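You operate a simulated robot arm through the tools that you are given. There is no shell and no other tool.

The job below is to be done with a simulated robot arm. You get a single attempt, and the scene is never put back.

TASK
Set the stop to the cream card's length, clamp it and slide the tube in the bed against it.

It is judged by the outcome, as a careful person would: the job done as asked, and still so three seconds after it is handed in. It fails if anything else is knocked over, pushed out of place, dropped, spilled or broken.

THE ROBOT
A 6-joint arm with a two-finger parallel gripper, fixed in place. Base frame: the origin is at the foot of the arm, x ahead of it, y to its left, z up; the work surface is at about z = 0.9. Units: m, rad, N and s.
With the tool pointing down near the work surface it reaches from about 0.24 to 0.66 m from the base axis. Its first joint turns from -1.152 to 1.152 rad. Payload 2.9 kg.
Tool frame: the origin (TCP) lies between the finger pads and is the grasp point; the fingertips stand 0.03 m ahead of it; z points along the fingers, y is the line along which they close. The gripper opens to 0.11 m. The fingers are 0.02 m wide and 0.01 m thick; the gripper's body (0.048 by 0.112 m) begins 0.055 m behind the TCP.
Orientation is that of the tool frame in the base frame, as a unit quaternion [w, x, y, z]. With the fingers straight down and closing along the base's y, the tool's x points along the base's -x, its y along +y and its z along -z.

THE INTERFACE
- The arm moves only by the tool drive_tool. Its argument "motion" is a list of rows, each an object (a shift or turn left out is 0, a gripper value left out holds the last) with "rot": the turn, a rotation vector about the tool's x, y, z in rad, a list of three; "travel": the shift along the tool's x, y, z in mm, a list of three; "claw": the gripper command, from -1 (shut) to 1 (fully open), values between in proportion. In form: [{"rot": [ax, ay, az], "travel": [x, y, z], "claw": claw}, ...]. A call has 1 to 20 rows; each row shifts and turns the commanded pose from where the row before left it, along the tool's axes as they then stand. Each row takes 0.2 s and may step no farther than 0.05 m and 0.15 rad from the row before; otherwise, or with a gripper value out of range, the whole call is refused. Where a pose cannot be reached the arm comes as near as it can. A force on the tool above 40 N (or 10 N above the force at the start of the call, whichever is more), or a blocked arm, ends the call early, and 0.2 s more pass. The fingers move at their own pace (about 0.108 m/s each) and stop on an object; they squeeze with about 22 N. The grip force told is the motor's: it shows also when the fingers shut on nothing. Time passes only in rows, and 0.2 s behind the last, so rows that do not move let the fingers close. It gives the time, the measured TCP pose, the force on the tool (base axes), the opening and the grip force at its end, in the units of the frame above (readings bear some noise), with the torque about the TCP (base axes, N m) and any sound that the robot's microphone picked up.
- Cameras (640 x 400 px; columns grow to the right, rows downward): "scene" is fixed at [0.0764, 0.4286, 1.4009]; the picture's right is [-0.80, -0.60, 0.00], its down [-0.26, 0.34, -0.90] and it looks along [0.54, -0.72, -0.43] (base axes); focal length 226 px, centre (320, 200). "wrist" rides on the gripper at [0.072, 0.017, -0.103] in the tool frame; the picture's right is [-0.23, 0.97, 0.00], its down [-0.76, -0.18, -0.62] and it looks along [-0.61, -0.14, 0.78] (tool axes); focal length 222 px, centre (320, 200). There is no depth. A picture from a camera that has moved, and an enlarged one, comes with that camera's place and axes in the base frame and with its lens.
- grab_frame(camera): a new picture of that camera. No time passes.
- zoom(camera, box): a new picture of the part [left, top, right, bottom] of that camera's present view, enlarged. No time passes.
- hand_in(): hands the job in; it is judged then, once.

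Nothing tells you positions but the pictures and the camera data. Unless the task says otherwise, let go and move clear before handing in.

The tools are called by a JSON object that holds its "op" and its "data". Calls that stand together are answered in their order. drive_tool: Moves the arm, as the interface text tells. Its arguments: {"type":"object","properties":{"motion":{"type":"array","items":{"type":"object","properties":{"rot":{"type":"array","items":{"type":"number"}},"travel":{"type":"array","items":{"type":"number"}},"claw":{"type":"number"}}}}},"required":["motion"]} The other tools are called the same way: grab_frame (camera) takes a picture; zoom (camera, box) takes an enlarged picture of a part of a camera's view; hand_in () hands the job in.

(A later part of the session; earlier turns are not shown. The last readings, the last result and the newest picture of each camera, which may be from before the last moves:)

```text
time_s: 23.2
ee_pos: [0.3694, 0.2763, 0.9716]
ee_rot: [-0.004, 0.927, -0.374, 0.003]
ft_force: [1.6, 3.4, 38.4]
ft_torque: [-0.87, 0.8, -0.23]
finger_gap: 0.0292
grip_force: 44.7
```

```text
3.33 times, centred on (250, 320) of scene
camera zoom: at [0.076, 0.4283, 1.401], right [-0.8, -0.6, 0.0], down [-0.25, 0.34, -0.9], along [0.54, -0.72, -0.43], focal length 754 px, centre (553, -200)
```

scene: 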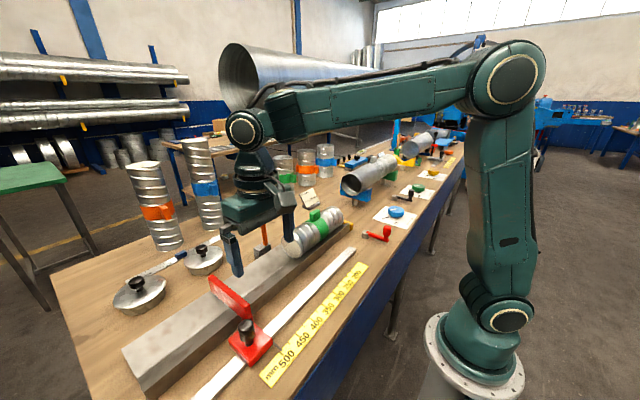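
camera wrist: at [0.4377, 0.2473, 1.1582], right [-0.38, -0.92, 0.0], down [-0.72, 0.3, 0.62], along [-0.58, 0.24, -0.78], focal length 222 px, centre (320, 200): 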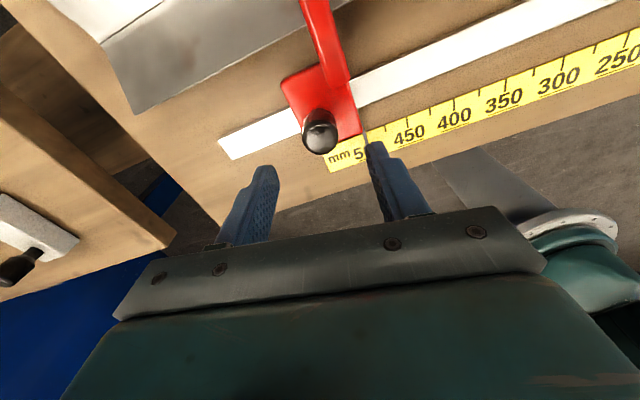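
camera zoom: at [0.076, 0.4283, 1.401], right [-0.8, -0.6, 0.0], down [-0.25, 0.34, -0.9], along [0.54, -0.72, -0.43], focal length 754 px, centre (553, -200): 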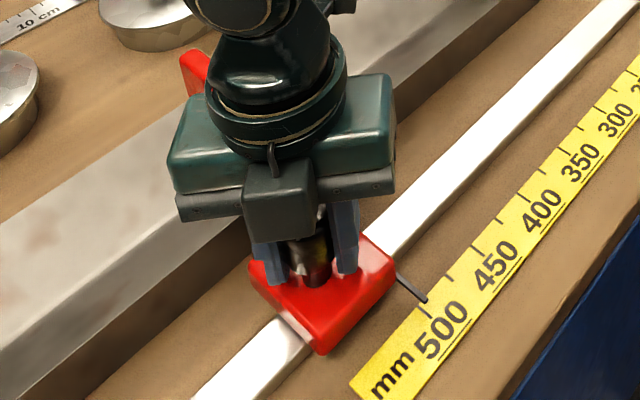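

The knob is rigid vertically, so it must be a twist knob. The lateral loads spoil my torque readings. I'll release, rewind the wrist to about +0.6 rad, recentre exactly and then do one clean counter-clockwise turn.

{"op": "drive_tool", "data": {"motion": [{"claw": 0.0}, {"claw": 0.1}, {"travel": [0, 0, -20]}, {"travel": [0, 0, -20]}, {"travel": [0, 0, -20]}, {"travel": [0, 0, -20]}, {}]}}

{"op": "drive_tool", "data": {"motion": [{"rot": [0, 0, 0.15]}, {"rot": [0, 0, 0.15]}, {"rot": [0, 0, 0.15]}, {"rot": [0, 0, 0.15]}, {"rot": [0, 0, 0.15]}, {"rot": [0, 0, 0.15]}, {"rot": [0, 0, 0.15]}, {"rot": [0, 0, 0.15]}, {"rot": [0, 0, 0.15]}, {"rot": [0, 0, 0.15]}, {"rot": [0, 0, 0.15]}, {"rot": [0, 0, 0.15]}, {"rot": [0, 0, 0.15]}, {"rot": [0, 0, 0.15]}, {"rot": [0, 0, 0.15]}, {"rot": [0, 0, 0.15]}, {"rot": [0, 0, 0.15]}, {"rot": [0, 0, 0.15]}, {"rot": [0, 0, 0.15]}, {}]}}

{"op": "grab_frame", "data": {"camera": "wrist"}}

{"op": "zoom", "data": {"camera": "scene", "box": [234, 312, 264, 348]}}

```text
time_s: 24.8
ee_pos: [0.3673, 0.2762, 1.0487]
ee_rot: [-0.002, 0.928, -0.373, 0.0]
ft_force: [0.5, 0.2, 0.0]
ft_torque: [0.02, -0.01, -0.01]
finger_gap: 0.0603
grip_force: 0.0
```

```text
time_s: 29.0
ee_pos: [0.3683, 0.275, 1.0508]
ee_rot: [0.002, 0.235, 0.972, 0.001]
ft_force: [-0.2, 0.0, 0.6]
ft_torque: [0.0, 0.0, 0.0]
finger_gap: 0.0605
grip_force: 0.1
```

```text
taken
camera wrist: at [0.3114, 0.3227, 1.1547], right [0.65, 0.76, 0.0], down [0.59, -0.51, 0.62], along [0.48, -0.4, -0.78], focal length 222 px, centre (320, 200)
```

wrist: 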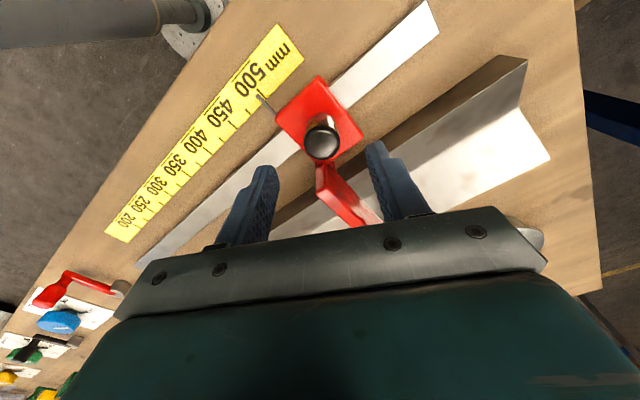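

```text
11.11 times, centred on (249, 330) of scene
camera zoom: at [0.0764, 0.4286, 1.4009], right [-0.8, -0.6, 0.0], down [-0.26, 0.34, -0.9], along [0.54, -0.72, -0.43], focal length 2513 px, centre (1109, -1244)
```

zoom: 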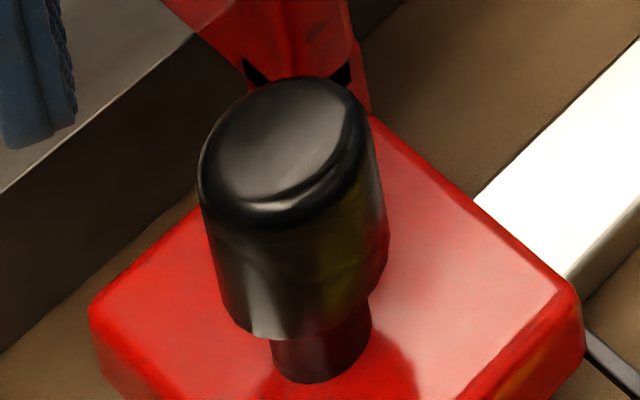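

{"op": "zoom", "data": {"camera": "wrist", "box": [280, 100, 360, 180]}}

```text
5.00 times, centred on (320, 140) of wrist
camera zoom: at [0.3114, 0.3227, 1.1547], right [0.65, 0.76, 0.0], down [0.59, -0.51, 0.62], along [0.48, -0.4, -0.78], focal length 1111 px, centre (320, 500)
```

zoom: 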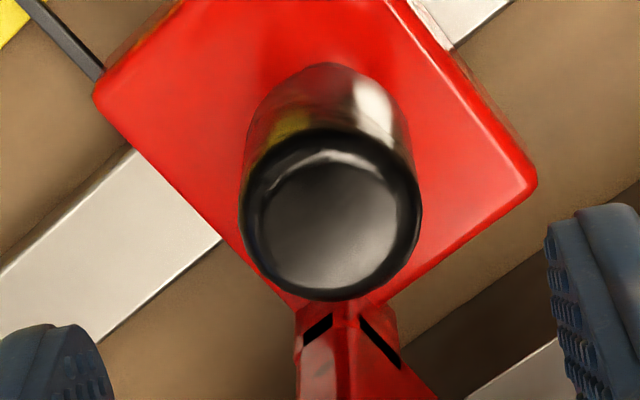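

The knob axis is at about (0.370, 0.2766). I'll correct by a couple of mm, go down, grip, and turn counter-clockwise in short steps, reading the torque each time.

{"op": "drive_tool", "data": {"motion": [{"travel": [-1, 2, 0]}, {"travel": [0, 0, 20]}, {"travel": [0, 0, 20]}, {"travel": [0, 0, 20]}, {"travel": [0, 0, 18]}, {}, {"claw": -1}, {"claw": -1}, {"claw": -1}]}}

{"op": "drive_tool", "data": {"motion": [{"rot": [0, 0, -0.05]}]}}

{"op": "drive_tool", "data": {"motion": [{"rot": [0, 0, -0.05]}]}}

{"op": "drive_tool", "data": {"motion": [{"rot": [0, 0, -0.05]}]}}

{"op": "drive_tool", "data": {"motion": [{"rot": [0, 0, -0.05]}]}}

{"op": "drive_tool", "data": {"motion": [{"rot": [0, 0, -0.1]}]}}

{"op": "drive_tool", "data": {"motion": [{"rot": [0, 0, -0.1]}]}}

{"op": "drive_tool", "data": {"motion": [{"rot": [0, 0, -0.1]}]}}

```text
time_s: 31.0
ee_pos: [0.3707, 0.2751, 0.9711]
ee_rot: [-0.001, 0.234, 0.972, 0.0]
ft_force: [-1.0, -4.6, -3.1]
ft_torque: [-0.79, 0.03, 0.06]
finger_gap: 0.0299
grip_force: 44.6
```

```text
time_s: 31.4
ee_pos: [0.3701, 0.2754, 0.9717]
ee_rot: [-0.001, 0.21, 0.978, 0.001]
ft_force: [-2.6, -3.6, -1.7]
ft_torque: [-0.35, 0.86, -0.37]
finger_gap: 0.0297
grip_force: 44.9
```

```text
time_s: 31.8
ee_pos: [0.3695, 0.2753, 0.972]
ee_rot: [0.0, 0.184, 0.983, 0.001]
ft_force: [-5.1, -5.8, -3.5]
ft_torque: [-0.44, 0.53, -0.35]
finger_gap: 0.0296
grip_force: 45.6
```

```text
time_s: 32.2
ee_pos: [0.3693, 0.2757, 0.9718]
ee_rot: [0.001, 0.161, 0.987, 0.0]
ft_force: [-5.5, -7.0, -7.1]
ft_torque: [-0.21, 0.32, -0.19]
finger_gap: 0.0293
grip_force: 45.7
```

```text
time_s: 32.6
ee_pos: [0.3688, 0.2757, 0.9725]
ee_rot: [0.001, 0.137, 0.991, 0.001]
ft_force: [-4.3, -8.0, -8.2]
ft_torque: [-0.24, 0.51, -0.24]
finger_gap: 0.029
grip_force: 45.0
```

```text
time_s: 33.0
ee_pos: [0.3685, 0.2759, 0.9724]
ee_rot: [0.001, 0.087, 0.996, 0.0]
ft_force: [-8.8, -11.4, -5.1]
ft_torque: [-0.11, 0.0, -0.9]
finger_gap: 0.0293
grip_force: 44.8
```

```text
time_s: 33.4
ee_pos: [0.3698, 0.2762, 0.9724]
ee_rot: [0.001, 0.037, 0.999, 0.0]
ft_force: [-8.9, -15.6, -0.4]
ft_torque: [-0.57, 0.16, -0.68]
finger_gap: 0.0296
grip_force: 44.9
```

```text
time_s: 33.8
ee_pos: [0.3701, 0.2756, 0.9721]
ee_rot: [0.001, -0.014, 1.0, 0.0]
ft_force: [-6.9, -17.3, 1.6]
ft_torque: [-0.65, 0.22, -0.49]
finger_gap: 0.0298
grip_force: 45.1
```

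The opening swings between 29 and 30 mm every 0.5 rad. That is the fingers slipping round a 12-sided post, so the black knob does not turn and seems to be just a handle. The clamp may be the red lever in line with the rail at about (0.33, −0.30). I'll release and go to look at it.

{"op": "drive_tool", "data": {"motion": [{"claw": 0.0}, {"claw": 0.1}, {"travel": [0, 0, -30]}, {"travel": [0, 0, -40]}, {"travel": [0, 0, -40]}, {"travel": [0, 0, -40]}, {"travel": [0, 0, -40]}, {}]}}

{"op": "zoom", "data": {"camera": "scene", "box": [340, 200, 420, 260]}}

{"op": "zoom", "data": {"camera": "scene", "box": [200, 260, 300, 380]}}

{"op": "grab_frame", "data": {"camera": "wrist"}}

```text
time_s: 35.6
ee_pos: [0.368, 0.2758, 1.162]
ee_rot: [0.002, -0.014, 1.0, 0.001]
ft_force: [0.4, 0.2, -0.1]
ft_torque: [0.0, 0.01, -0.01]
finger_gap: 0.0604
grip_force: 0.1
```

```text
6.67 times, centred on (380, 230) of scene
camera zoom: at [0.0764, 0.4286, 1.4009], right [-0.8, -0.6, 0.0], down [-0.26, 0.34, -0.9], along [0.54, -0.72, -0.43], focal length 1508 px, centre (-80, 0)
```

zoom: 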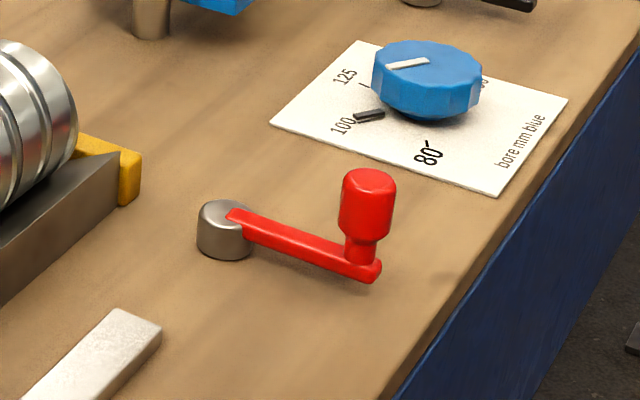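

```text
3.33 times, centred on (250, 320) of scene
camera zoom: at [0.0764, 0.4286, 1.4009], right [-0.8, -0.6, 0.0], down [-0.26, 0.34, -0.9], along [0.54, -0.72, -0.43], focal length 754 px, centre (553, -200)
```

zoom: 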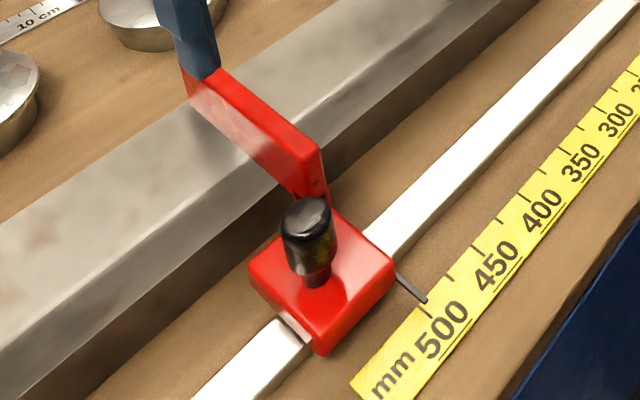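

```text
taken
camera wrist: at [0.2955, 0.2898, 1.267], right [0.2, 0.98, 0.0], down [0.76, -0.16, 0.62], along [0.61, -0.12, -0.78], focal length 222 px, centre (320, 200)
```

wrist: 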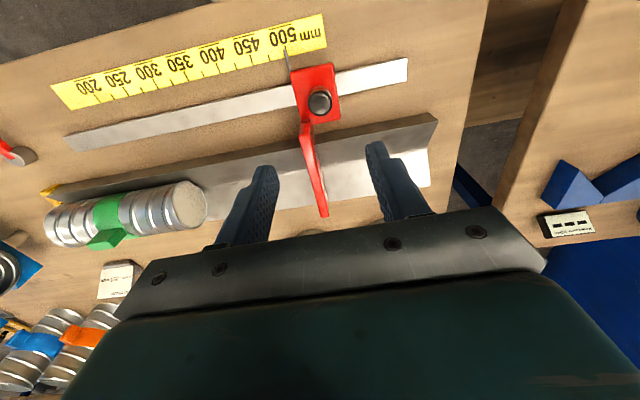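

The red lever is a swing crank: a grey hub in line with the rail, a red arm, and a red knob shaped like the stop's handle. I'll look at the black crank farther along and the rest of the bench to be sure which lever belongs to the stop.

{"op": "zoom", "data": {"camera": "scene", "box": [370, 160, 450, 220]}}

{"op": "zoom", "data": {"camera": "scene", "box": [330, 210, 400, 260]}}

{"op": "zoom", "data": {"camera": "scene", "box": [320, 130, 480, 250]}}

```text
6.67 times, centred on (410, 190) of scene
camera zoom: at [0.0764, 0.4286, 1.4009], right [-0.8, -0.6, 0.0], down [-0.26, 0.34, -0.9], along [0.54, -0.72, -0.43], focal length 1508 px, centre (-280, 267)
```

zoom: 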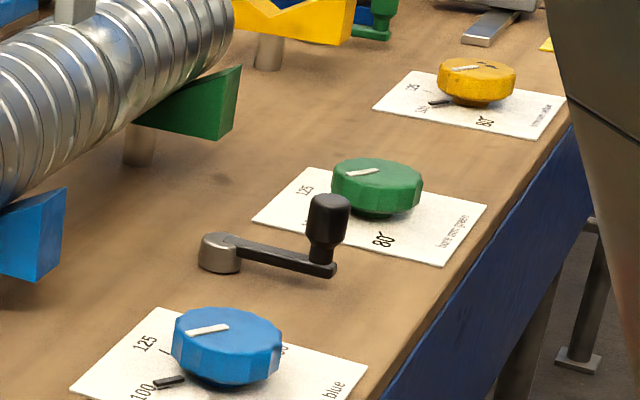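

```text
8.00 times, centred on (365, 235) of scene
camera zoom: at [0.0764, 0.4286, 1.4009], right [-0.8, -0.6, 0.0], down [-0.26, 0.34, -0.9], along [0.54, -0.72, -0.43], focal length 1810 px, centre (-40, -80)
```

zoom: 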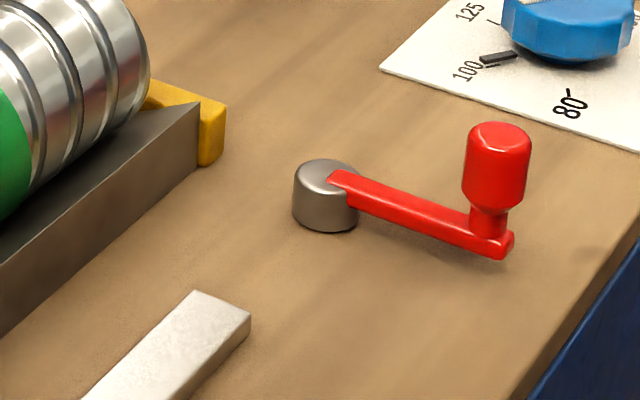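

```text
3.33 times, centred on (400, 190) of scene
camera zoom: at [0.0764, 0.4286, 1.4009], right [-0.8, -0.6, 0.0], down [-0.26, 0.34, -0.9], along [0.54, -0.72, -0.43], focal length 754 px, centre (53, 233)
```

zoom: 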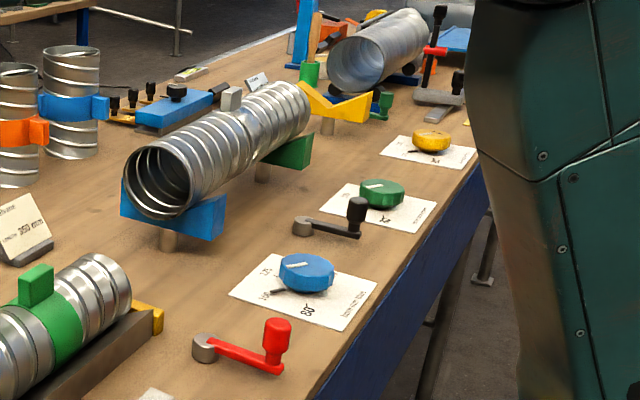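

There are two cranks; the red one is the same colour as the stop and stands in line with its rail, hub at about (0.371, −0.253), knob at about (0.284, −0.248). I'll fly over to inspect it at safe height.

{"op": "drive_tool", "data": {"motion": [{"rot": [0, 0, 0.028]}, {"travel": [5.8, -43.8, 3]}, {"travel": [5.8, -43.8, 3]}, {"travel": [5.8, -43.8, 3]}, {"travel": [5.8, -43.8, 3]}, {"travel": [5.8, -43.8, 3]}, {"travel": [5.8, -43.8, 3]}, {"travel": [5.8, -43.8, 3]}, {"travel": [5.8, -43.8, 3]}, {"travel": [5.8, -43.8, 3]}, {"travel": [5.8, -43.8, 3]}, {"travel": [5.8, -43.8, 3]}, {"travel": [5.8, -43.8, 3]}, {}]}}

{"op": "grab_frame", "data": {"camera": "wrist"}}

{"op": "grab_frame", "data": {"camera": "scene"}}

```text
time_s: 38.6
ee_pos: [0.2987, -0.2522, 1.1271]
ee_rot: [0.002, 0.0, 1.0, 0.001]
ft_force: [0.6, 0.5, -0.3]
ft_torque: [-0.01, 0.0, -0.01]
finger_gap: 0.0606
grip_force: 0.0
```

```text
taken
camera wrist: at [0.2258, -0.2346, 1.2306], right [0.23, 0.97, 0.0], down [0.76, -0.18, 0.63], along [0.61, -0.14, -0.78], focal length 222 px, centre (320, 200)
```

wrist: 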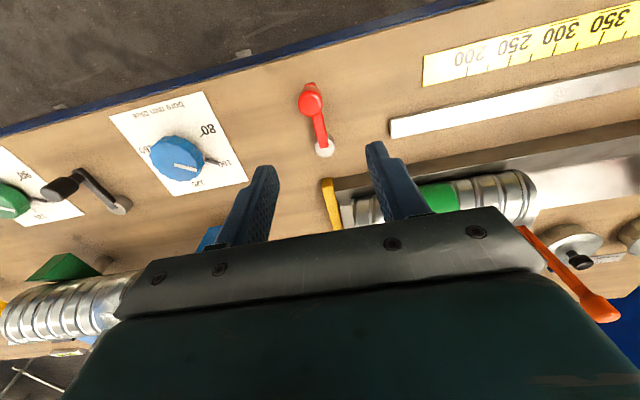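

```text
taken
```

scene: 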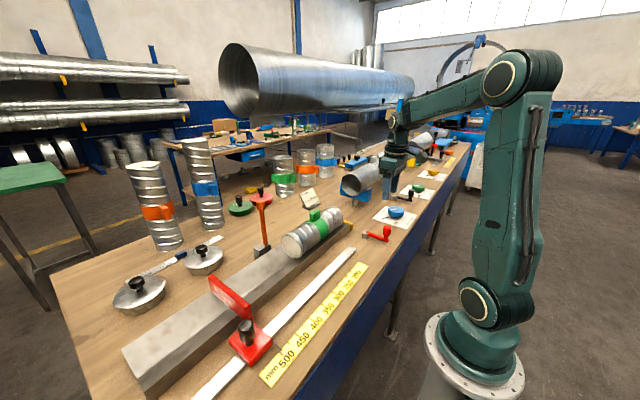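

{"op": "zoom", "data": {"camera": "wrist", "box": [260, 60, 400, 180]}}

{"op": "zoom", "data": {"camera": "wrist", "box": [300, 120, 560, 260]}}

```text
3.33 times, centred on (330, 120) of wrist
camera zoom: at [0.2258, -0.2346, 1.2306], right [0.23, 0.97, 0.0], down [0.76, -0.18, 0.63], along [0.61, -0.14, -0.78], focal length 740 px, centre (287, 467)
```

zoom: 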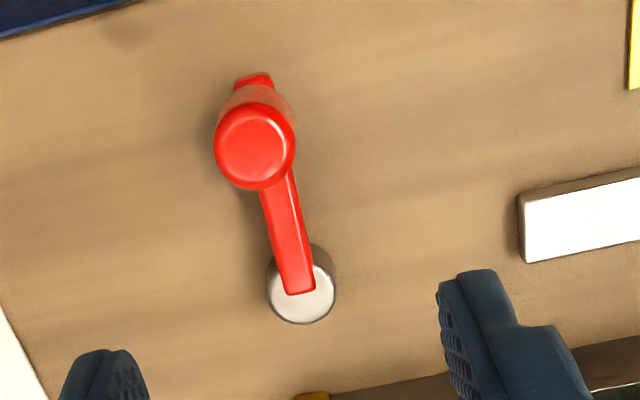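

```text
2.46 times, centred on (430, 190) of wrist
camera zoom: at [0.2258, -0.2346, 1.2306], right [0.23, 0.97, 0.0], down [0.76, -0.18, 0.63], along [0.61, -0.14, -0.78], focal length 547 px, centre (49, 225)
```

zoom: 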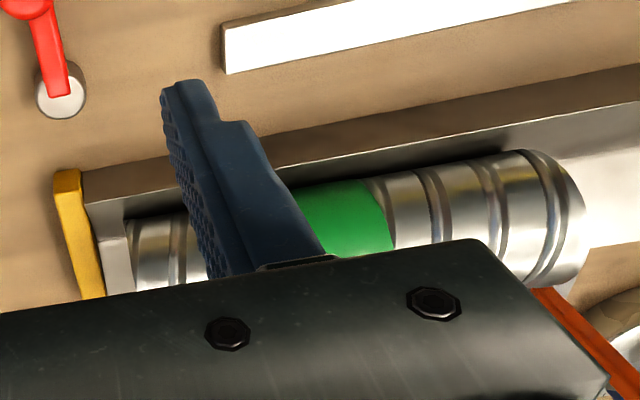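

The red lever points straight at −x: hub (0.369, −0.260), knob (0.292, −0.260), top at z ≈ 0.968. I'll descend over the knob and check before closing.

{"op": "drive_tool", "data": {"motion": [{"travel": [3.4, -3.9, 40]}, {"travel": [3.3, -3.9, 40]}, {"travel": [0, 0, 40]}, {}]}}

{"op": "grab_frame", "data": {"camera": "wrist"}}

{"op": "zoom", "data": {"camera": "scene", "box": [340, 160, 440, 260]}}

```text
time_s: 39.6
ee_pos: [0.2929, -0.2571, 1.0052]
ee_rot: [0.002, 0.0, 1.0, 0.001]
ft_force: [-0.5, -0.3, -0.6]
ft_torque: [-0.03, -0.01, 0.01]
finger_gap: 0.0606
grip_force: 0.1
```

```text
taken
camera wrist: at [0.2214, -0.2402, 1.1096], right [0.23, 0.97, 0.0], down [0.76, -0.18, 0.63], along [0.61, -0.14, -0.78], focal length 222 px, centre (320, 200)
```

wrist: 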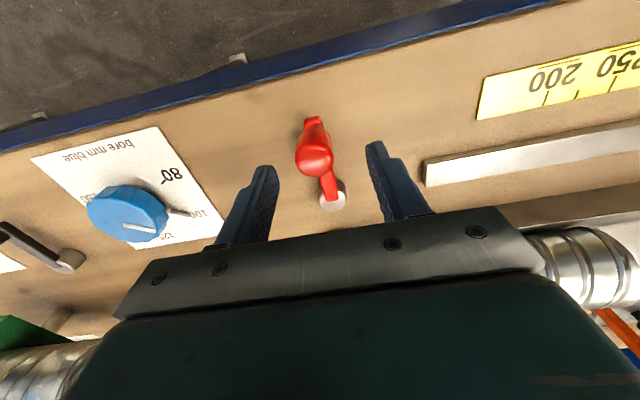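

```text
4.00 times, centred on (390, 210) of scene
camera zoom: at [0.0764, 0.4286, 1.4009], right [-0.8, -0.6, 0.0], down [-0.26, 0.34, -0.9], along [0.54, -0.72, -0.43], focal length 905 px, centre (40, 160)
```

zoom: 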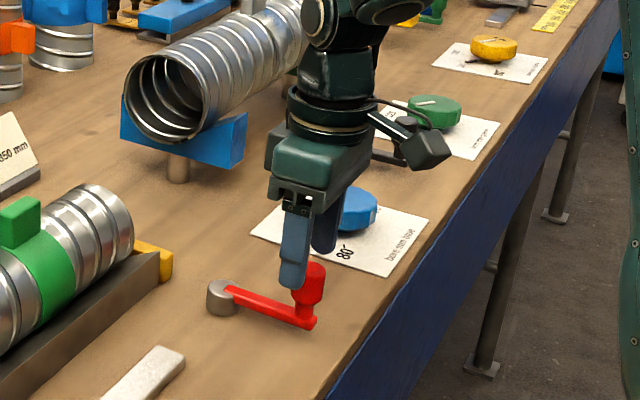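

Aligned to within about 3 mm. I'll correct, go down to z ≈ 0.955 and close on the red knob.

{"op": "drive_tool", "data": {"motion": [{"travel": [-1, -3, 25]}, {"travel": [0, 0, 25]}, {}, {"claw": -1}, {"claw": -1}, {"claw": -1}]}}

{"op": "grab_frame", "data": {"camera": "wrist"}}

{"op": "zoom", "data": {"camera": "scene", "box": [340, 160, 440, 260]}}

```text
time_s: 41.0
ee_pos: [0.2952, -0.2602, 0.9551]
ee_rot: [0.001, 0.002, 1.0, 0.0]
ft_force: [-0.7, -12.0, -9.1]
ft_torque: [-0.6, -0.46, -0.25]
finger_gap: 0.0278
grip_force: 44.7
```

```text
taken
camera wrist: at [0.2223, -0.2432, 1.0598], right [0.23, 0.97, 0.0], down [0.76, -0.18, 0.63], along [0.61, -0.14, -0.78], focal length 222 px, centre (320, 200)
```

wrist: 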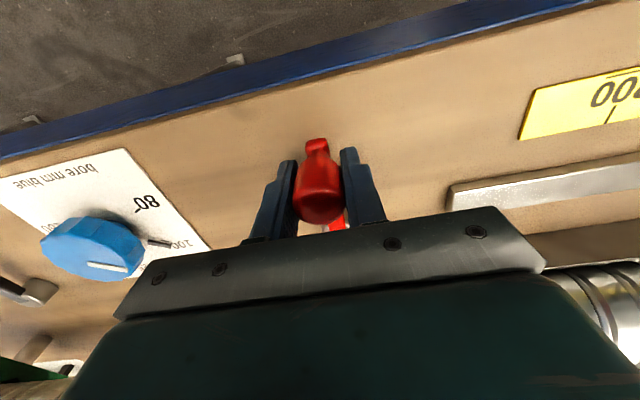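

```text
4.00 times, centred on (390, 210) of scene
camera zoom: at [0.0764, 0.4282, 1.401], right [-0.8, -0.6, 0.0], down [-0.26, 0.34, -0.9], along [0.54, -0.72, -0.43], focal length 905 px, centre (40, 160)
```

zoom: 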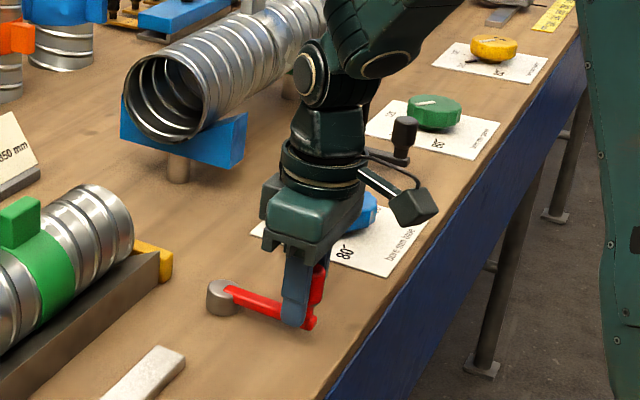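

The red knob is held. I'll try swinging the lever a few degrees counter-clockwise (knob toward −y), which normally loosens.

{"op": "drive_tool", "data": {"motion": [{"travel": [-0.1, -4, 0], "rot": [0, 0, -0.052]}, {"travel": [-0.1, -4, 0], "rot": [0, 0, -0.052]}, {"travel": [-0.1, -4, 0], "rot": [0, 0, -0.052]}]}}

{"op": "grab_frame", "data": {"camera": "wrist"}}

{"op": "zoom", "data": {"camera": "scene", "box": [340, 160, 440, 260]}}

```text
time_s: 41.8
ee_pos: [0.294, -0.2701, 0.9561]
ee_rot: [0.001, -0.078, 0.997, 0.002]
ft_force: [-10.1, 1.7, 11.7]
ft_torque: [-1.02, 0.81, 0.25]
finger_gap: 0.0275
grip_force: 44.9
```

```text
taken
camera wrist: at [0.2212, -0.2656, 1.06], right [0.07, 1.0, 0.0], down [0.78, -0.06, 0.62], along [0.62, -0.04, -0.78], focal length 222 px, centre (320, 200)
```

wrist: 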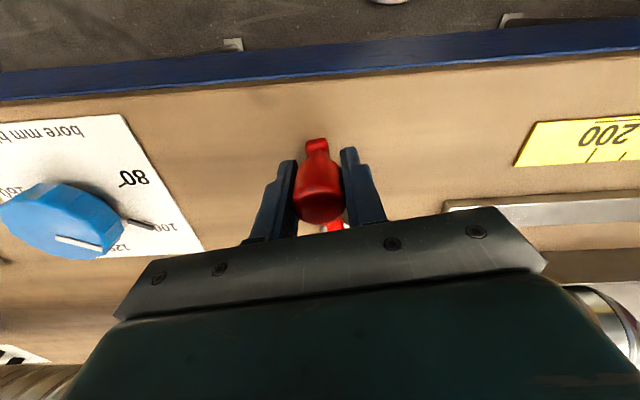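

```text
4.00 times, centred on (390, 210) of scene
camera zoom: at [0.076, 0.4288, 1.4008], right [-0.8, -0.6, 0.0], down [-0.25, 0.34, -0.9], along [0.54, -0.72, -0.43], focal length 905 px, centre (40, 160)
```

zoom: 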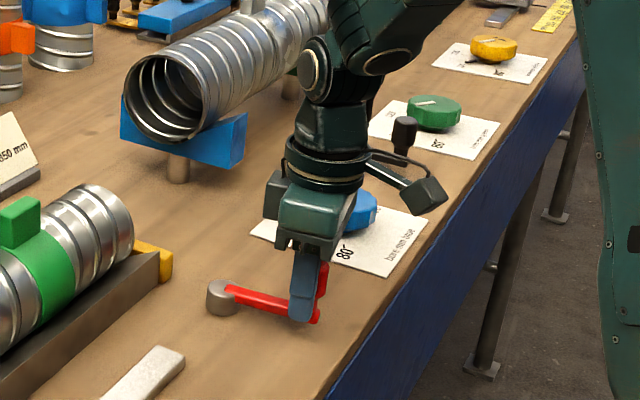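

The lever swings freely that way (about 10 mm, under 2 N along the motion). I'll continue the arc counter-clockwise and watch the forces.

{"op": "drive_tool", "data": {"motion": [{"travel": [0.2, -8, 0], "rot": [0, 0, -0.104]}, {"travel": [0, -8, 0], "rot": [0, 0, -0.104]}, {"travel": [-0.2, -8, 0], "rot": [0, 0, -0.104]}, {"travel": [-0.4, -8, 0], "rot": [0, 0, -0.104]}, {}]}}

{"op": "zoom", "data": {"camera": "scene", "box": [340, 160, 440, 260]}}

```text
time_s: 43.0
ee_pos: [0.3061, -0.3006, 0.9554]
ee_rot: [0.003, -0.283, 0.959, 0.0]
ft_force: [2.3, 3.1, 30.9]
ft_torque: [0.68, 0.8, 0.14]
finger_gap: 0.0275
grip_force: 45.2
```

```text
4.00 times, centred on (390, 210) of scene
camera zoom: at [0.0761, 0.4289, 1.4008], right [-0.8, -0.6, 0.0], down [-0.26, 0.34, -0.9], along [0.54, -0.72, -0.43], focal length 905 px, centre (40, 160)
```

zoom: 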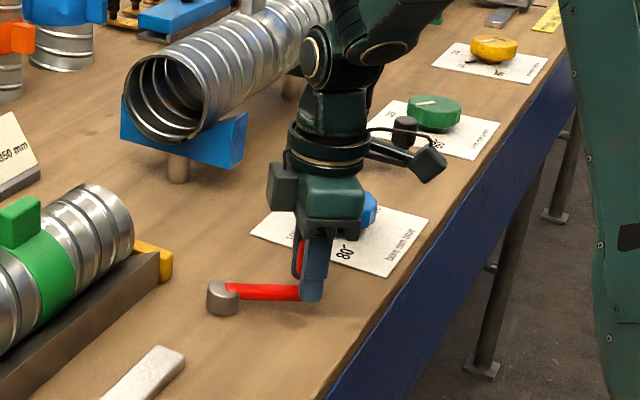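

The lever follows. I'll relieve the downward load by 2 mm and continue the arc.

{"op": "drive_tool", "data": {"motion": [{"travel": [-0.4, -7.9, -2], "rot": [0, 0, -0.104]}, {"travel": [-0.4, -7.9, 0], "rot": [0, 0, -0.104]}, {"travel": [-0.4, -7.9, 0], "rot": [0, 0, -0.104]}, {"travel": [-0.4, -7.9, 0], "rot": [0, 0, -0.104]}, {}]}}

{"op": "drive_tool", "data": {"motion": [{"travel": [-0.4, -7.9, 0], "rot": [0, 0, -0.104]}, {"travel": [-0.4, -7.9, 0], "rot": [0, 0, -0.104]}, {"travel": [-0.4, -7.9, 0], "rot": [0, 0, -0.104]}, {"travel": [-0.4, -7.9, 0], "rot": [0, 0, -0.104]}, {}]}}

{"op": "zoom", "data": {"camera": "scene", "box": [340, 160, 440, 260]}}

```text
time_s: 44.2
ee_pos: [0.3277, -0.3236, 0.9559]
ee_rot: [0.001, -0.476, 0.88, 0.004]
ft_force: [6.6, 11.0, -26.6]
ft_torque: [-1.06, -0.73, 0.16]
finger_gap: 0.028
grip_force: 45.0
```

```text
time_s: 44.8
ee_pos: [0.3311, -0.3263, 0.9551]
ee_rot: [-0.003, -0.541, 0.841, 0.011]
ft_force: [-10.3, 8.6, 6.3]
ft_torque: [-1.14, -0.67, -0.21]
finger_gap: 0.0284
grip_force: 44.8
stopped in row 2: the force on the tool passed its limit at 46 N (the readings are from after the stop); the commanded pose is now the measured one
```

```text
4.00 times, centred on (390, 210) of scene
camera zoom: at [0.076, 0.4289, 1.4008], right [-0.8, -0.6, 0.0], down [-0.25, 0.34, -0.9], along [0.54, -0.72, -0.43], focal length 905 px, centre (40, 160)
```

zoom: 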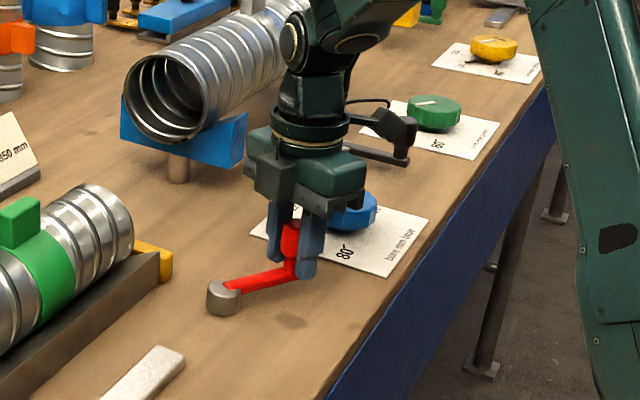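

The lever has come up against its end at about 60° counter-clockwise. I'll release it, rise, straighten up and go back to test whether the stop now slides.

{"op": "drive_tool", "data": {"motion": [{"claw": 0.0}, {"claw": 0.15}, {}, {"travel": [0, 0, -40]}, {"travel": [0, 0, -40]}, {"travel": [0, 0, -40], "rot": [0.0218, 0.0069, 0]}, {"rot": [0, 0, 0.14]}, {"rot": [0, 0, 0.14]}, {"rot": [0, 0, 0.14]}, {"rot": [0, 0, 0.14]}, {"rot": [0, 0, 0.14]}, {"rot": [0, 0, 0.14]}, {"rot": [0, 0, 0.14]}, {"rot": [0, 0, 0.14]}, {}]}}

{"op": "grab_frame", "data": {"camera": "wrist"}}

{"op": "zoom", "data": {"camera": "scene", "box": [340, 160, 440, 260]}}

```text
time_s: 48.0
ee_pos: [0.3341, -0.3275, 1.0754]
ee_rot: [0.001, -0.013, 1.0, 0.0]
ft_force: [0.0, 0.9, -1.0]
ft_torque: [0.01, -0.01, 0.04]
finger_gap: 0.0632
grip_force: 0.1
```

```text
taken
camera wrist: at [0.2622, -0.3134, 1.1796], right [0.2, 0.98, 0.0], down [0.76, -0.16, 0.62], along [0.61, -0.13, -0.78], focal length 222 px, centre (320, 200)
```

wrist: 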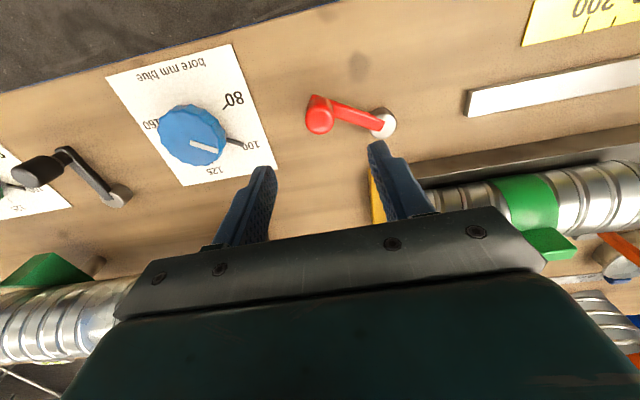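

```text
4.00 times, centred on (390, 210) of scene
camera zoom: at [0.0764, 0.4286, 1.4009], right [-0.8, -0.6, 0.0], down [-0.26, 0.34, -0.9], along [0.54, -0.72, -0.43], focal length 905 px, centre (40, 160)
```

zoom: 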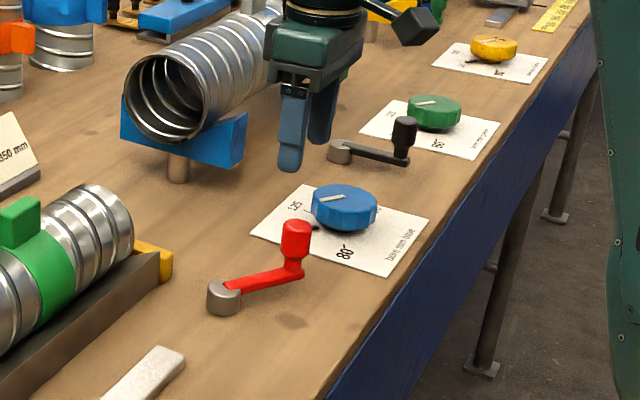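

The lever stays at its new position. Now back to the stop's handle at (0.370, 0.2765) to test sliding.

{"op": "drive_tool", "data": {"motion": [{"travel": [0, 0, -30], "rot": [0, 0, 0.026]}, {"travel": [-2.6, 43.1, 0]}, {"travel": [-2.6, 43.1, 0]}, {"travel": [-2.6, 43.1, 0]}, {"travel": [-2.6, 43.1, 0]}, {"travel": [-2.6, 43.1, 0]}, {"travel": [-2.6, 43.1, 0]}, {"travel": [-2.6, 43.1, 0]}, {"travel": [-2.6, 43.1, 0]}, {"travel": [-2.6, 43.1, 0]}, {"travel": [-2.6, 43.1, 0]}, {"travel": [-2.6, 43.1, 0]}, {"travel": [-2.6, 43.1, 0]}, {"travel": [-2.6, 43.1, 0]}, {"travel": [-2.6, 43.1, 0]}, {}]}}

{"op": "zoom", "data": {"camera": "wrist", "box": [220, 40, 420, 200]}}

```text
time_s: 51.4
ee_pos: [0.3727, 0.2769, 1.1035]
ee_rot: [0.001, 0.0, 1.0, -0.001]
ft_force: [-0.4, -0.2, 0.6]
ft_torque: [-0.03, -0.05, 0.01]
finger_gap: 0.0634
grip_force: 0.1
```

```text
2.50 times, centred on (320, 120) of wrist
camera zoom: at [0.3005, 0.2935, 1.2087], right [0.23, 0.97, 0.0], down [0.76, -0.18, 0.62], along [0.61, -0.14, -0.78], focal length 555 px, centre (320, 400)
```

zoom: 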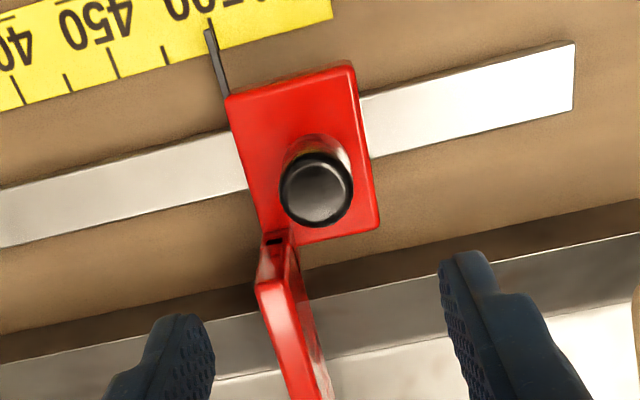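

The handle is at (0.370, 0.2764). I'll correct, go down, grip and pull gently toward −y.

{"op": "drive_tool", "data": {"motion": [{"travel": [2.5, -0.5, 40], "claw": 0.1}, {"travel": [0, 0, 40]}, {"travel": [0, 0, 30]}, {"travel": [0, 0, 20]}, {}, {"claw": -1}, {"claw": -1}, {"claw": -1}]}}

{"op": "drive_tool", "data": {"motion": [{"travel": [0, -2, 0]}, {"travel": [0, -2, 0]}, {"travel": [0, -2, 0]}, {"travel": [0, -2, 0]}]}}

{"op": "zoom", "data": {"camera": "scene", "box": [200, 260, 300, 380]}}

```text
time_s: 53.2
ee_pos: [0.367, 0.2763, 0.9756]
ee_rot: [0.001, 0.001, 1.0, -0.001]
ft_force: [-0.7, -14.3, -1.4]
ft_torque: [0.62, -0.42, -0.2]
finger_gap: 0.0295
grip_force: 44.8
```

```text
time_s: 54.2
ee_pos: [0.3677, 0.267, 0.9752]
ee_rot: [0.001, -0.002, 1.0, -0.001]
ft_force: [-14.2, 2.7, 10.0]
ft_torque: [-0.36, -0.93, 0.17]
finger_gap: 0.0298
grip_force: 45.4
```

```text
3.33 times, centred on (250, 320) of scene
camera zoom: at [0.0758, 0.4286, 1.4009], right [-0.8, -0.6, 0.0], down [-0.25, 0.34, -0.9], along [0.54, -0.72, -0.43], focal length 754 px, centre (553, -200)
```

zoom: 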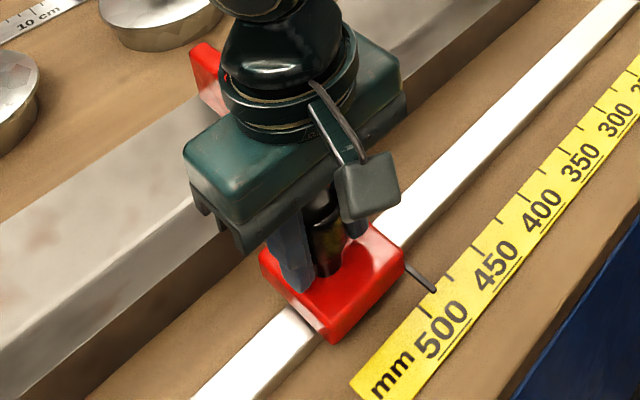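

The stop slides now, so the red lever is its clamp. I'll slide the stop about 130 mm toward 350 and then fine-tune by the picture.

{"op": "drive_tool", "data": {"motion": [{"travel": [-1.5, -8, -1]}, {"travel": [0, -10, 0]}, {"travel": [0, -10, 0]}, {"travel": [0, -10, 0]}, {"travel": [0, -10, 0]}, {"travel": [0, -10, 0]}, {"travel": [0, -10, 0]}, {}]}}

{"op": "drive_tool", "data": {"motion": [{"travel": [0, -10, 0]}, {"travel": [0, -10, 0]}, {"travel": [0, -10, 0]}, {"travel": [0, -10, 0]}, {"travel": [0, -10, 0]}, {"travel": [0, -10, 0]}, {}]}}

{"op": "grab_frame", "data": {"camera": "wrist"}}

{"op": "zoom", "data": {"camera": "scene", "box": [240, 200, 360, 320]}}

```text
time_s: 56.0
ee_pos: [0.3692, 0.1975, 0.9744]
ee_rot: [-0.002, -0.001, 1.0, 0.0]
ft_force: [-25.6, 2.8, -2.6]
ft_torque: [0.78, 0.7, 0.14]
finger_gap: 0.0295
grip_force: 45.0
```

```text
time_s: 57.6
ee_pos: [0.3682, 0.1384, 0.9769]
ee_rot: [-0.003, -0.001, 1.0, -0.002]
ft_force: [-26.0, 3.3, 0.4]
ft_torque: [0.8, 0.4, 0.06]
finger_gap: 0.0299
grip_force: 44.7
```

```text
taken
camera wrist: at [0.2969, 0.1556, 1.0806], right [0.23, 0.97, 0.0], down [0.77, -0.18, 0.62], along [0.6, -0.14, -0.79], focal length 222 px, centre (320, 200)
```

wrist: 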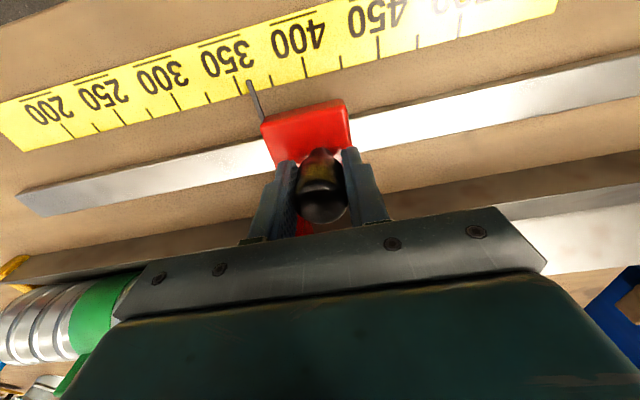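

```text
3.33 times, centred on (300, 260) of scene
camera zoom: at [0.0757, 0.4286, 1.4009], right [-0.8, -0.6, 0.0], down [-0.25, 0.34, -0.9], along [0.54, -0.72, -0.43], focal length 754 px, centre (387, 0)
```

zoom: 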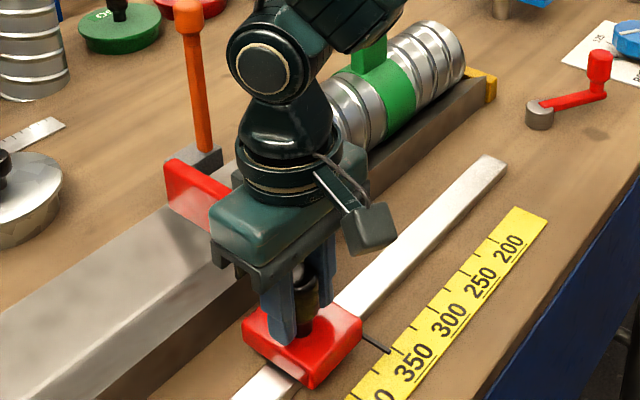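

Nearly there. I pushed the wrong way in x, so I'll take 3 mm of that off, then read the pointer closely.

{"op": "drive_tool", "data": {"motion": [{"travel": [1.5, 0, 0]}, {"travel": [1.5, 0, 0]}, {}]}}

{"op": "zoom", "data": {"camera": "wrist", "box": [200, 50, 320, 130]}}

{"op": "zoom", "data": {"camera": "scene", "box": [330, 280, 390, 330]}}

```text
time_s: 58.4
ee_pos: [0.3682, 0.1405, 0.975]
ee_rot: [0.002, 0.001, 1.0, -0.001]
ft_force: [-1.2, -0.1, -17.3]
ft_torque: [0.66, 1.01, 0.19]
finger_gap: 0.0296
grip_force: 44.7
```

```text
5.00 times, centred on (260, 90) of wrist
camera zoom: at [0.2962, 0.1554, 1.0801], right [0.23, 0.97, 0.0], down [0.76, -0.18, 0.63], along [0.61, -0.14, -0.78], focal length 1111 px, centre (620, 750)
```

zoom: 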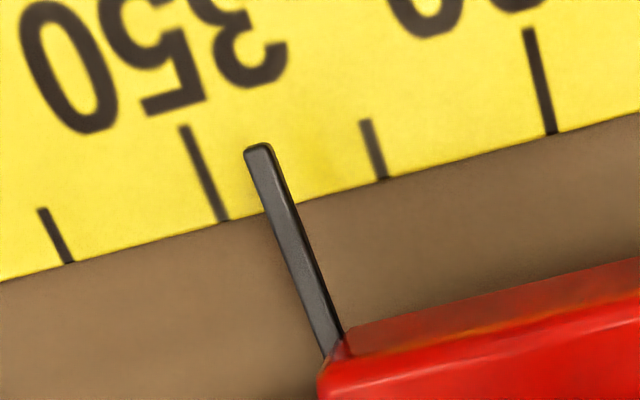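

```text
8.00 times, centred on (360, 305) of scene
camera zoom: at [0.0766, 0.4286, 1.4009], right [-0.8, -0.6, 0.0], down [-0.26, 0.34, -0.9], along [0.54, -0.72, -0.43], focal length 1810 px, centre (0, -640)
```

zoom: 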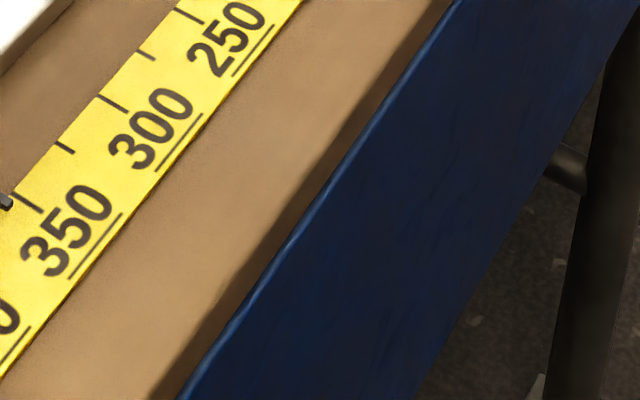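

The pointer reads about 360 allowing for parallax. I'll move another 9 mm, then release and view the pointer from straight above to read it without parallax.

{"op": "drive_tool", "data": {"motion": [{"travel": [0, -3, 0]}, {"travel": [0, -3, 0]}, {"travel": [0, -3, 0]}, {}]}}

{"op": "drive_tool", "data": {"motion": [{"claw": -0.2}, {"claw": 0.1}, {}, {"travel": [0, 0, -20]}, {"travel": [0, -15, -30]}, {"travel": [0, -38, -30]}, {}]}}

{"op": "grab_frame", "data": {"camera": "wrist"}}

```text
time_s: 59.4
ee_pos: [0.3689, 0.1305, 0.975]
ee_rot: [0.002, 0.0, 1.0, 0.0]
ft_force: [2.4, 2.0, -27.3]
ft_torque: [0.68, -0.67, -0.17]
finger_gap: 0.0297
grip_force: 45.5
```

```text
time_s: 61.0
ee_pos: [0.3693, 0.0781, 1.0554]
ee_rot: [0.001, 0.0, 1.0, -0.001]
ft_force: [-0.2, 0.4, 0.2]
ft_torque: [0.01, 0.0, -0.03]
finger_gap: 0.0607
grip_force: 0.1
```

```text
taken
camera wrist: at [0.2956, 0.0949, 1.16], right [0.23, 0.97, 0.0], down [0.76, -0.18, 0.62], along [0.61, -0.14, -0.78], focal length 222 px, centre (320, 200)
```

wrist: 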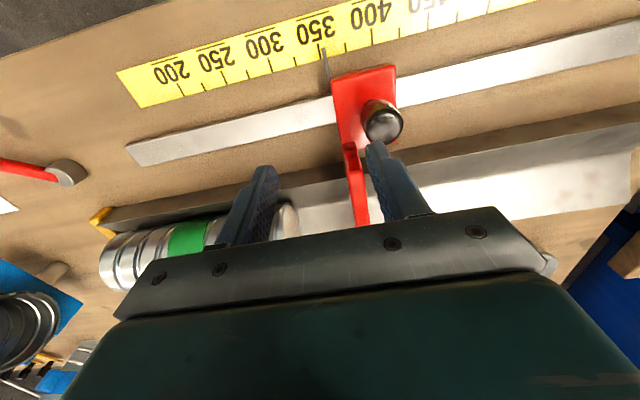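

{"op": "zoom", "data": {"camera": "wrist", "box": [280, 20, 380, 90]}}

{"op": "zoom", "data": {"camera": "scene", "box": [300, 260, 370, 330]}}

```text
5.71 times, centred on (330, 55) of wrist
camera zoom: at [0.2956, 0.0949, 1.16], right [0.23, 0.97, 0.0], down [0.76, -0.18, 0.62], along [0.61, -0.14, -0.78], focal length 1269 px, centre (263, 1029)
```

zoom: 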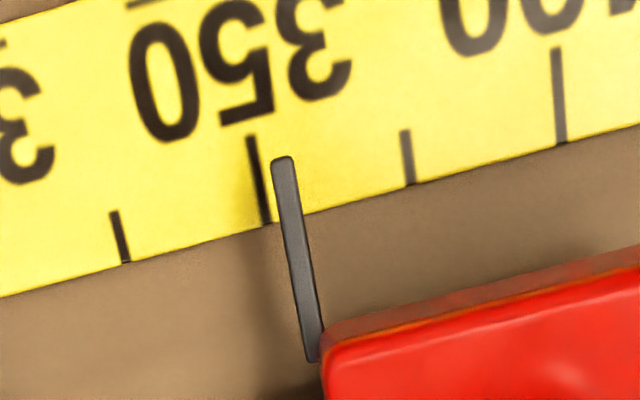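

```text
5.71 times, centred on (335, 295) of scene
camera zoom: at [0.0764, 0.4286, 1.4009], right [-0.8, -0.6, 0.0], down [-0.26, 0.34, -0.9], along [0.54, -0.72, -0.43], focal length 1293 px, centre (234, -343)
```

zoom: 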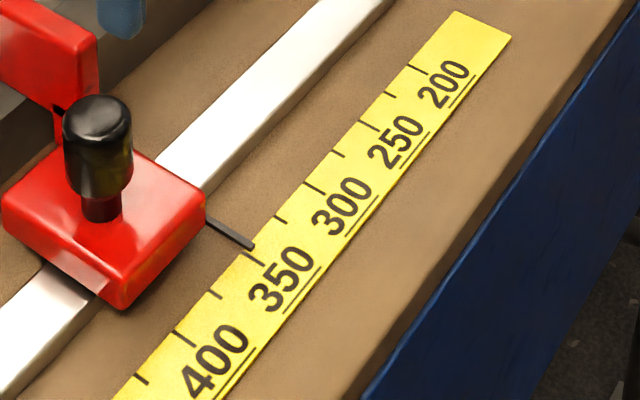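

From directly above, the pointer reads about 354.5. I'll grip the handle again, move 4.5 mm more and recheck.

{"op": "drive_tool", "data": {"motion": [{"travel": [0, 38, 20]}, {"travel": [0, 13, 30]}, {"travel": [0, 0, 30]}, {}, {"claw": -1}, {"claw": -1}, {"claw": -1}]}}

{"op": "zoom", "data": {"camera": "wrist", "box": [200, 50, 320, 130]}}

```text
time_s: 62.6
ee_pos: [0.3662, 0.13, 0.9727]
ee_rot: [0.001, 0.0, 1.0, 0.0]
ft_force: [1.2, 0.8, -9.6]
ft_torque: [0.73, -0.78, 0.03]
finger_gap: 0.0298
grip_force: 45.4
```

```text
5.00 times, centred on (260, 90) of wrist
camera zoom: at [0.2945, 0.1455, 1.0774], right [0.23, 0.97, 0.0], down [0.76, -0.18, 0.62], along [0.61, -0.14, -0.78], focal length 1111 px, centre (620, 750)
```

zoom: 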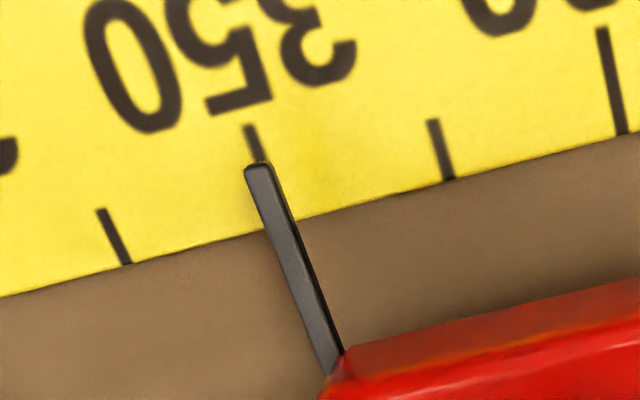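

In this slanted view parallax makes it look lower; the view from above is the trustworthy one. Moving the remaining 4.5 mm, then releasing and checking from above.

{"op": "drive_tool", "data": {"motion": [{"travel": [0, -1.5, 0]}, {"travel": [0, -1.5, 0]}, {"travel": [0, -1.5, 0]}, {}]}}

{"op": "drive_tool", "data": {"motion": [{"claw": -0.2}, {"claw": 0.1}, {}, {"travel": [0, 0, -20]}, {"travel": [0, -15, -30]}, {"travel": [0, -38, -30]}, {}]}}

{"op": "zoom", "data": {"camera": "wrist", "box": [280, 20, 380, 90]}}

```text
time_s: 63.6
ee_pos: [0.366, 0.1233, 0.9726]
ee_rot: [-0.001, 0.0, 1.0, -0.001]
ft_force: [6.5, 2.3, -37.4]
ft_torque: [0.62, 0.07, 0.02]
finger_gap: 0.0299
grip_force: 44.7
```

```text
time_s: 65.2
ee_pos: [0.3685, 0.0699, 1.0547]
ee_rot: [0.001, -0.001, 1.0, 0.0]
ft_force: [0.7, 0.5, -0.6]
ft_torque: [-0.01, 0.01, -0.01]
finger_gap: 0.0608
grip_force: 0.2
```

```text
5.71 times, centred on (330, 55) of wrist
camera zoom: at [0.2952, 0.0861, 1.1606], right [0.23, 0.97, 0.0], down [0.76, -0.18, 0.62], along [0.61, -0.14, -0.78], focal length 1269 px, centre (263, 1029)
```

zoom: 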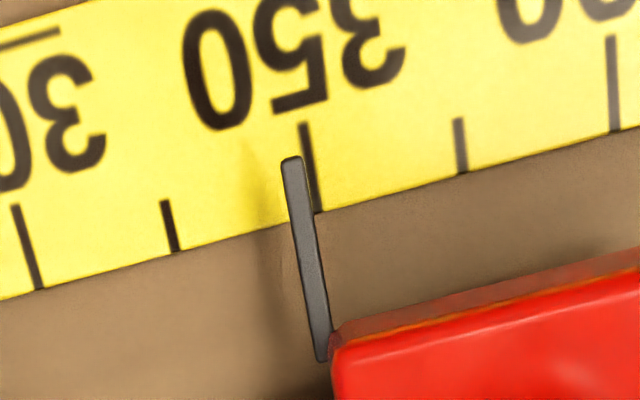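

It now reads about 347 from above; the stop settles to wherever the closed fingers are commanded. I'll go back 2.9 mm further +y than last time, grip, release and recheck.

{"op": "drive_tool", "data": {"motion": [{"travel": [0, 38, 20]}, {"travel": [0, 17.9, 30]}, {"travel": [0, 0, 30]}, {}, {"claw": -1}, {"claw": -1}, {"claw": -1}, {}]}}

{"op": "zoom", "data": {"camera": "wrist", "box": [200, 50, 320, 130]}}

{"op": "drive_tool", "data": {"motion": [{"claw": -0.2}, {"claw": 0.1}, {}, {"travel": [0, 0, -20]}, {"travel": [0, -15, -30]}, {"travel": [0, -38, -30]}, {}]}}

{"op": "zoom", "data": {"camera": "wrist", "box": [280, 20, 380, 90]}}

```text
time_s: 67.0
ee_pos: [0.3679, 0.1286, 0.9748]
ee_rot: [0.001, 0.0, 1.0, 0.0]
ft_force: [1.2, 0.7, -9.1]
ft_torque: [0.68, -0.82, -0.2]
finger_gap: 0.0297
grip_force: 44.6
```

```text
5.00 times, centred on (260, 90) of wrist
camera zoom: at [0.2956, 0.1443, 1.0808], right [0.23, 0.97, 0.0], down [0.76, -0.18, 0.62], along [0.61, -0.14, -0.78], focal length 1111 px, centre (620, 750)
```

zoom: 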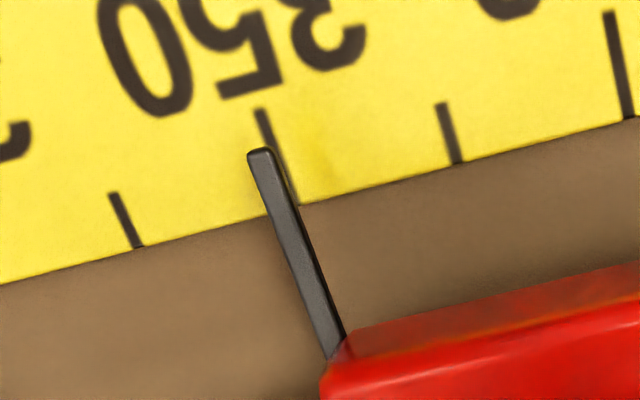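

```text
time_s: 68.6
ee_pos: [0.3664, 0.0759, 1.0555]
ee_rot: [0.001, 0.0, 1.0, 0.0]
ft_force: [0.5, -0.4, 0.4]
ft_torque: [0.01, -0.01, 0.0]
finger_gap: 0.0604
grip_force: 0.2
```

```text
5.71 times, centred on (330, 55) of wrist
camera zoom: at [0.294, 0.0924, 1.1602], right [0.23, 0.97, 0.0], down [0.76, -0.18, 0.62], along [0.61, -0.14, -0.78], focal length 1269 px, centre (263, 1029)
```

zoom: 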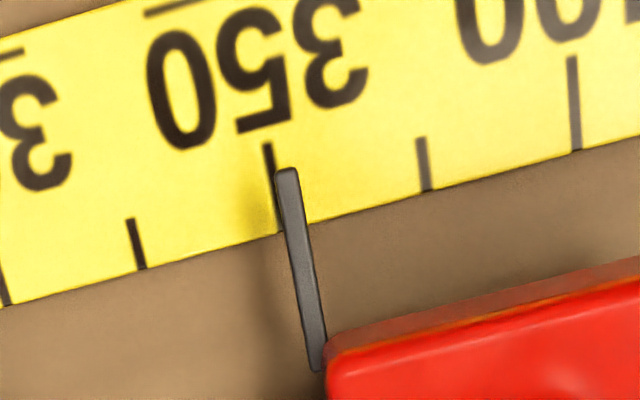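

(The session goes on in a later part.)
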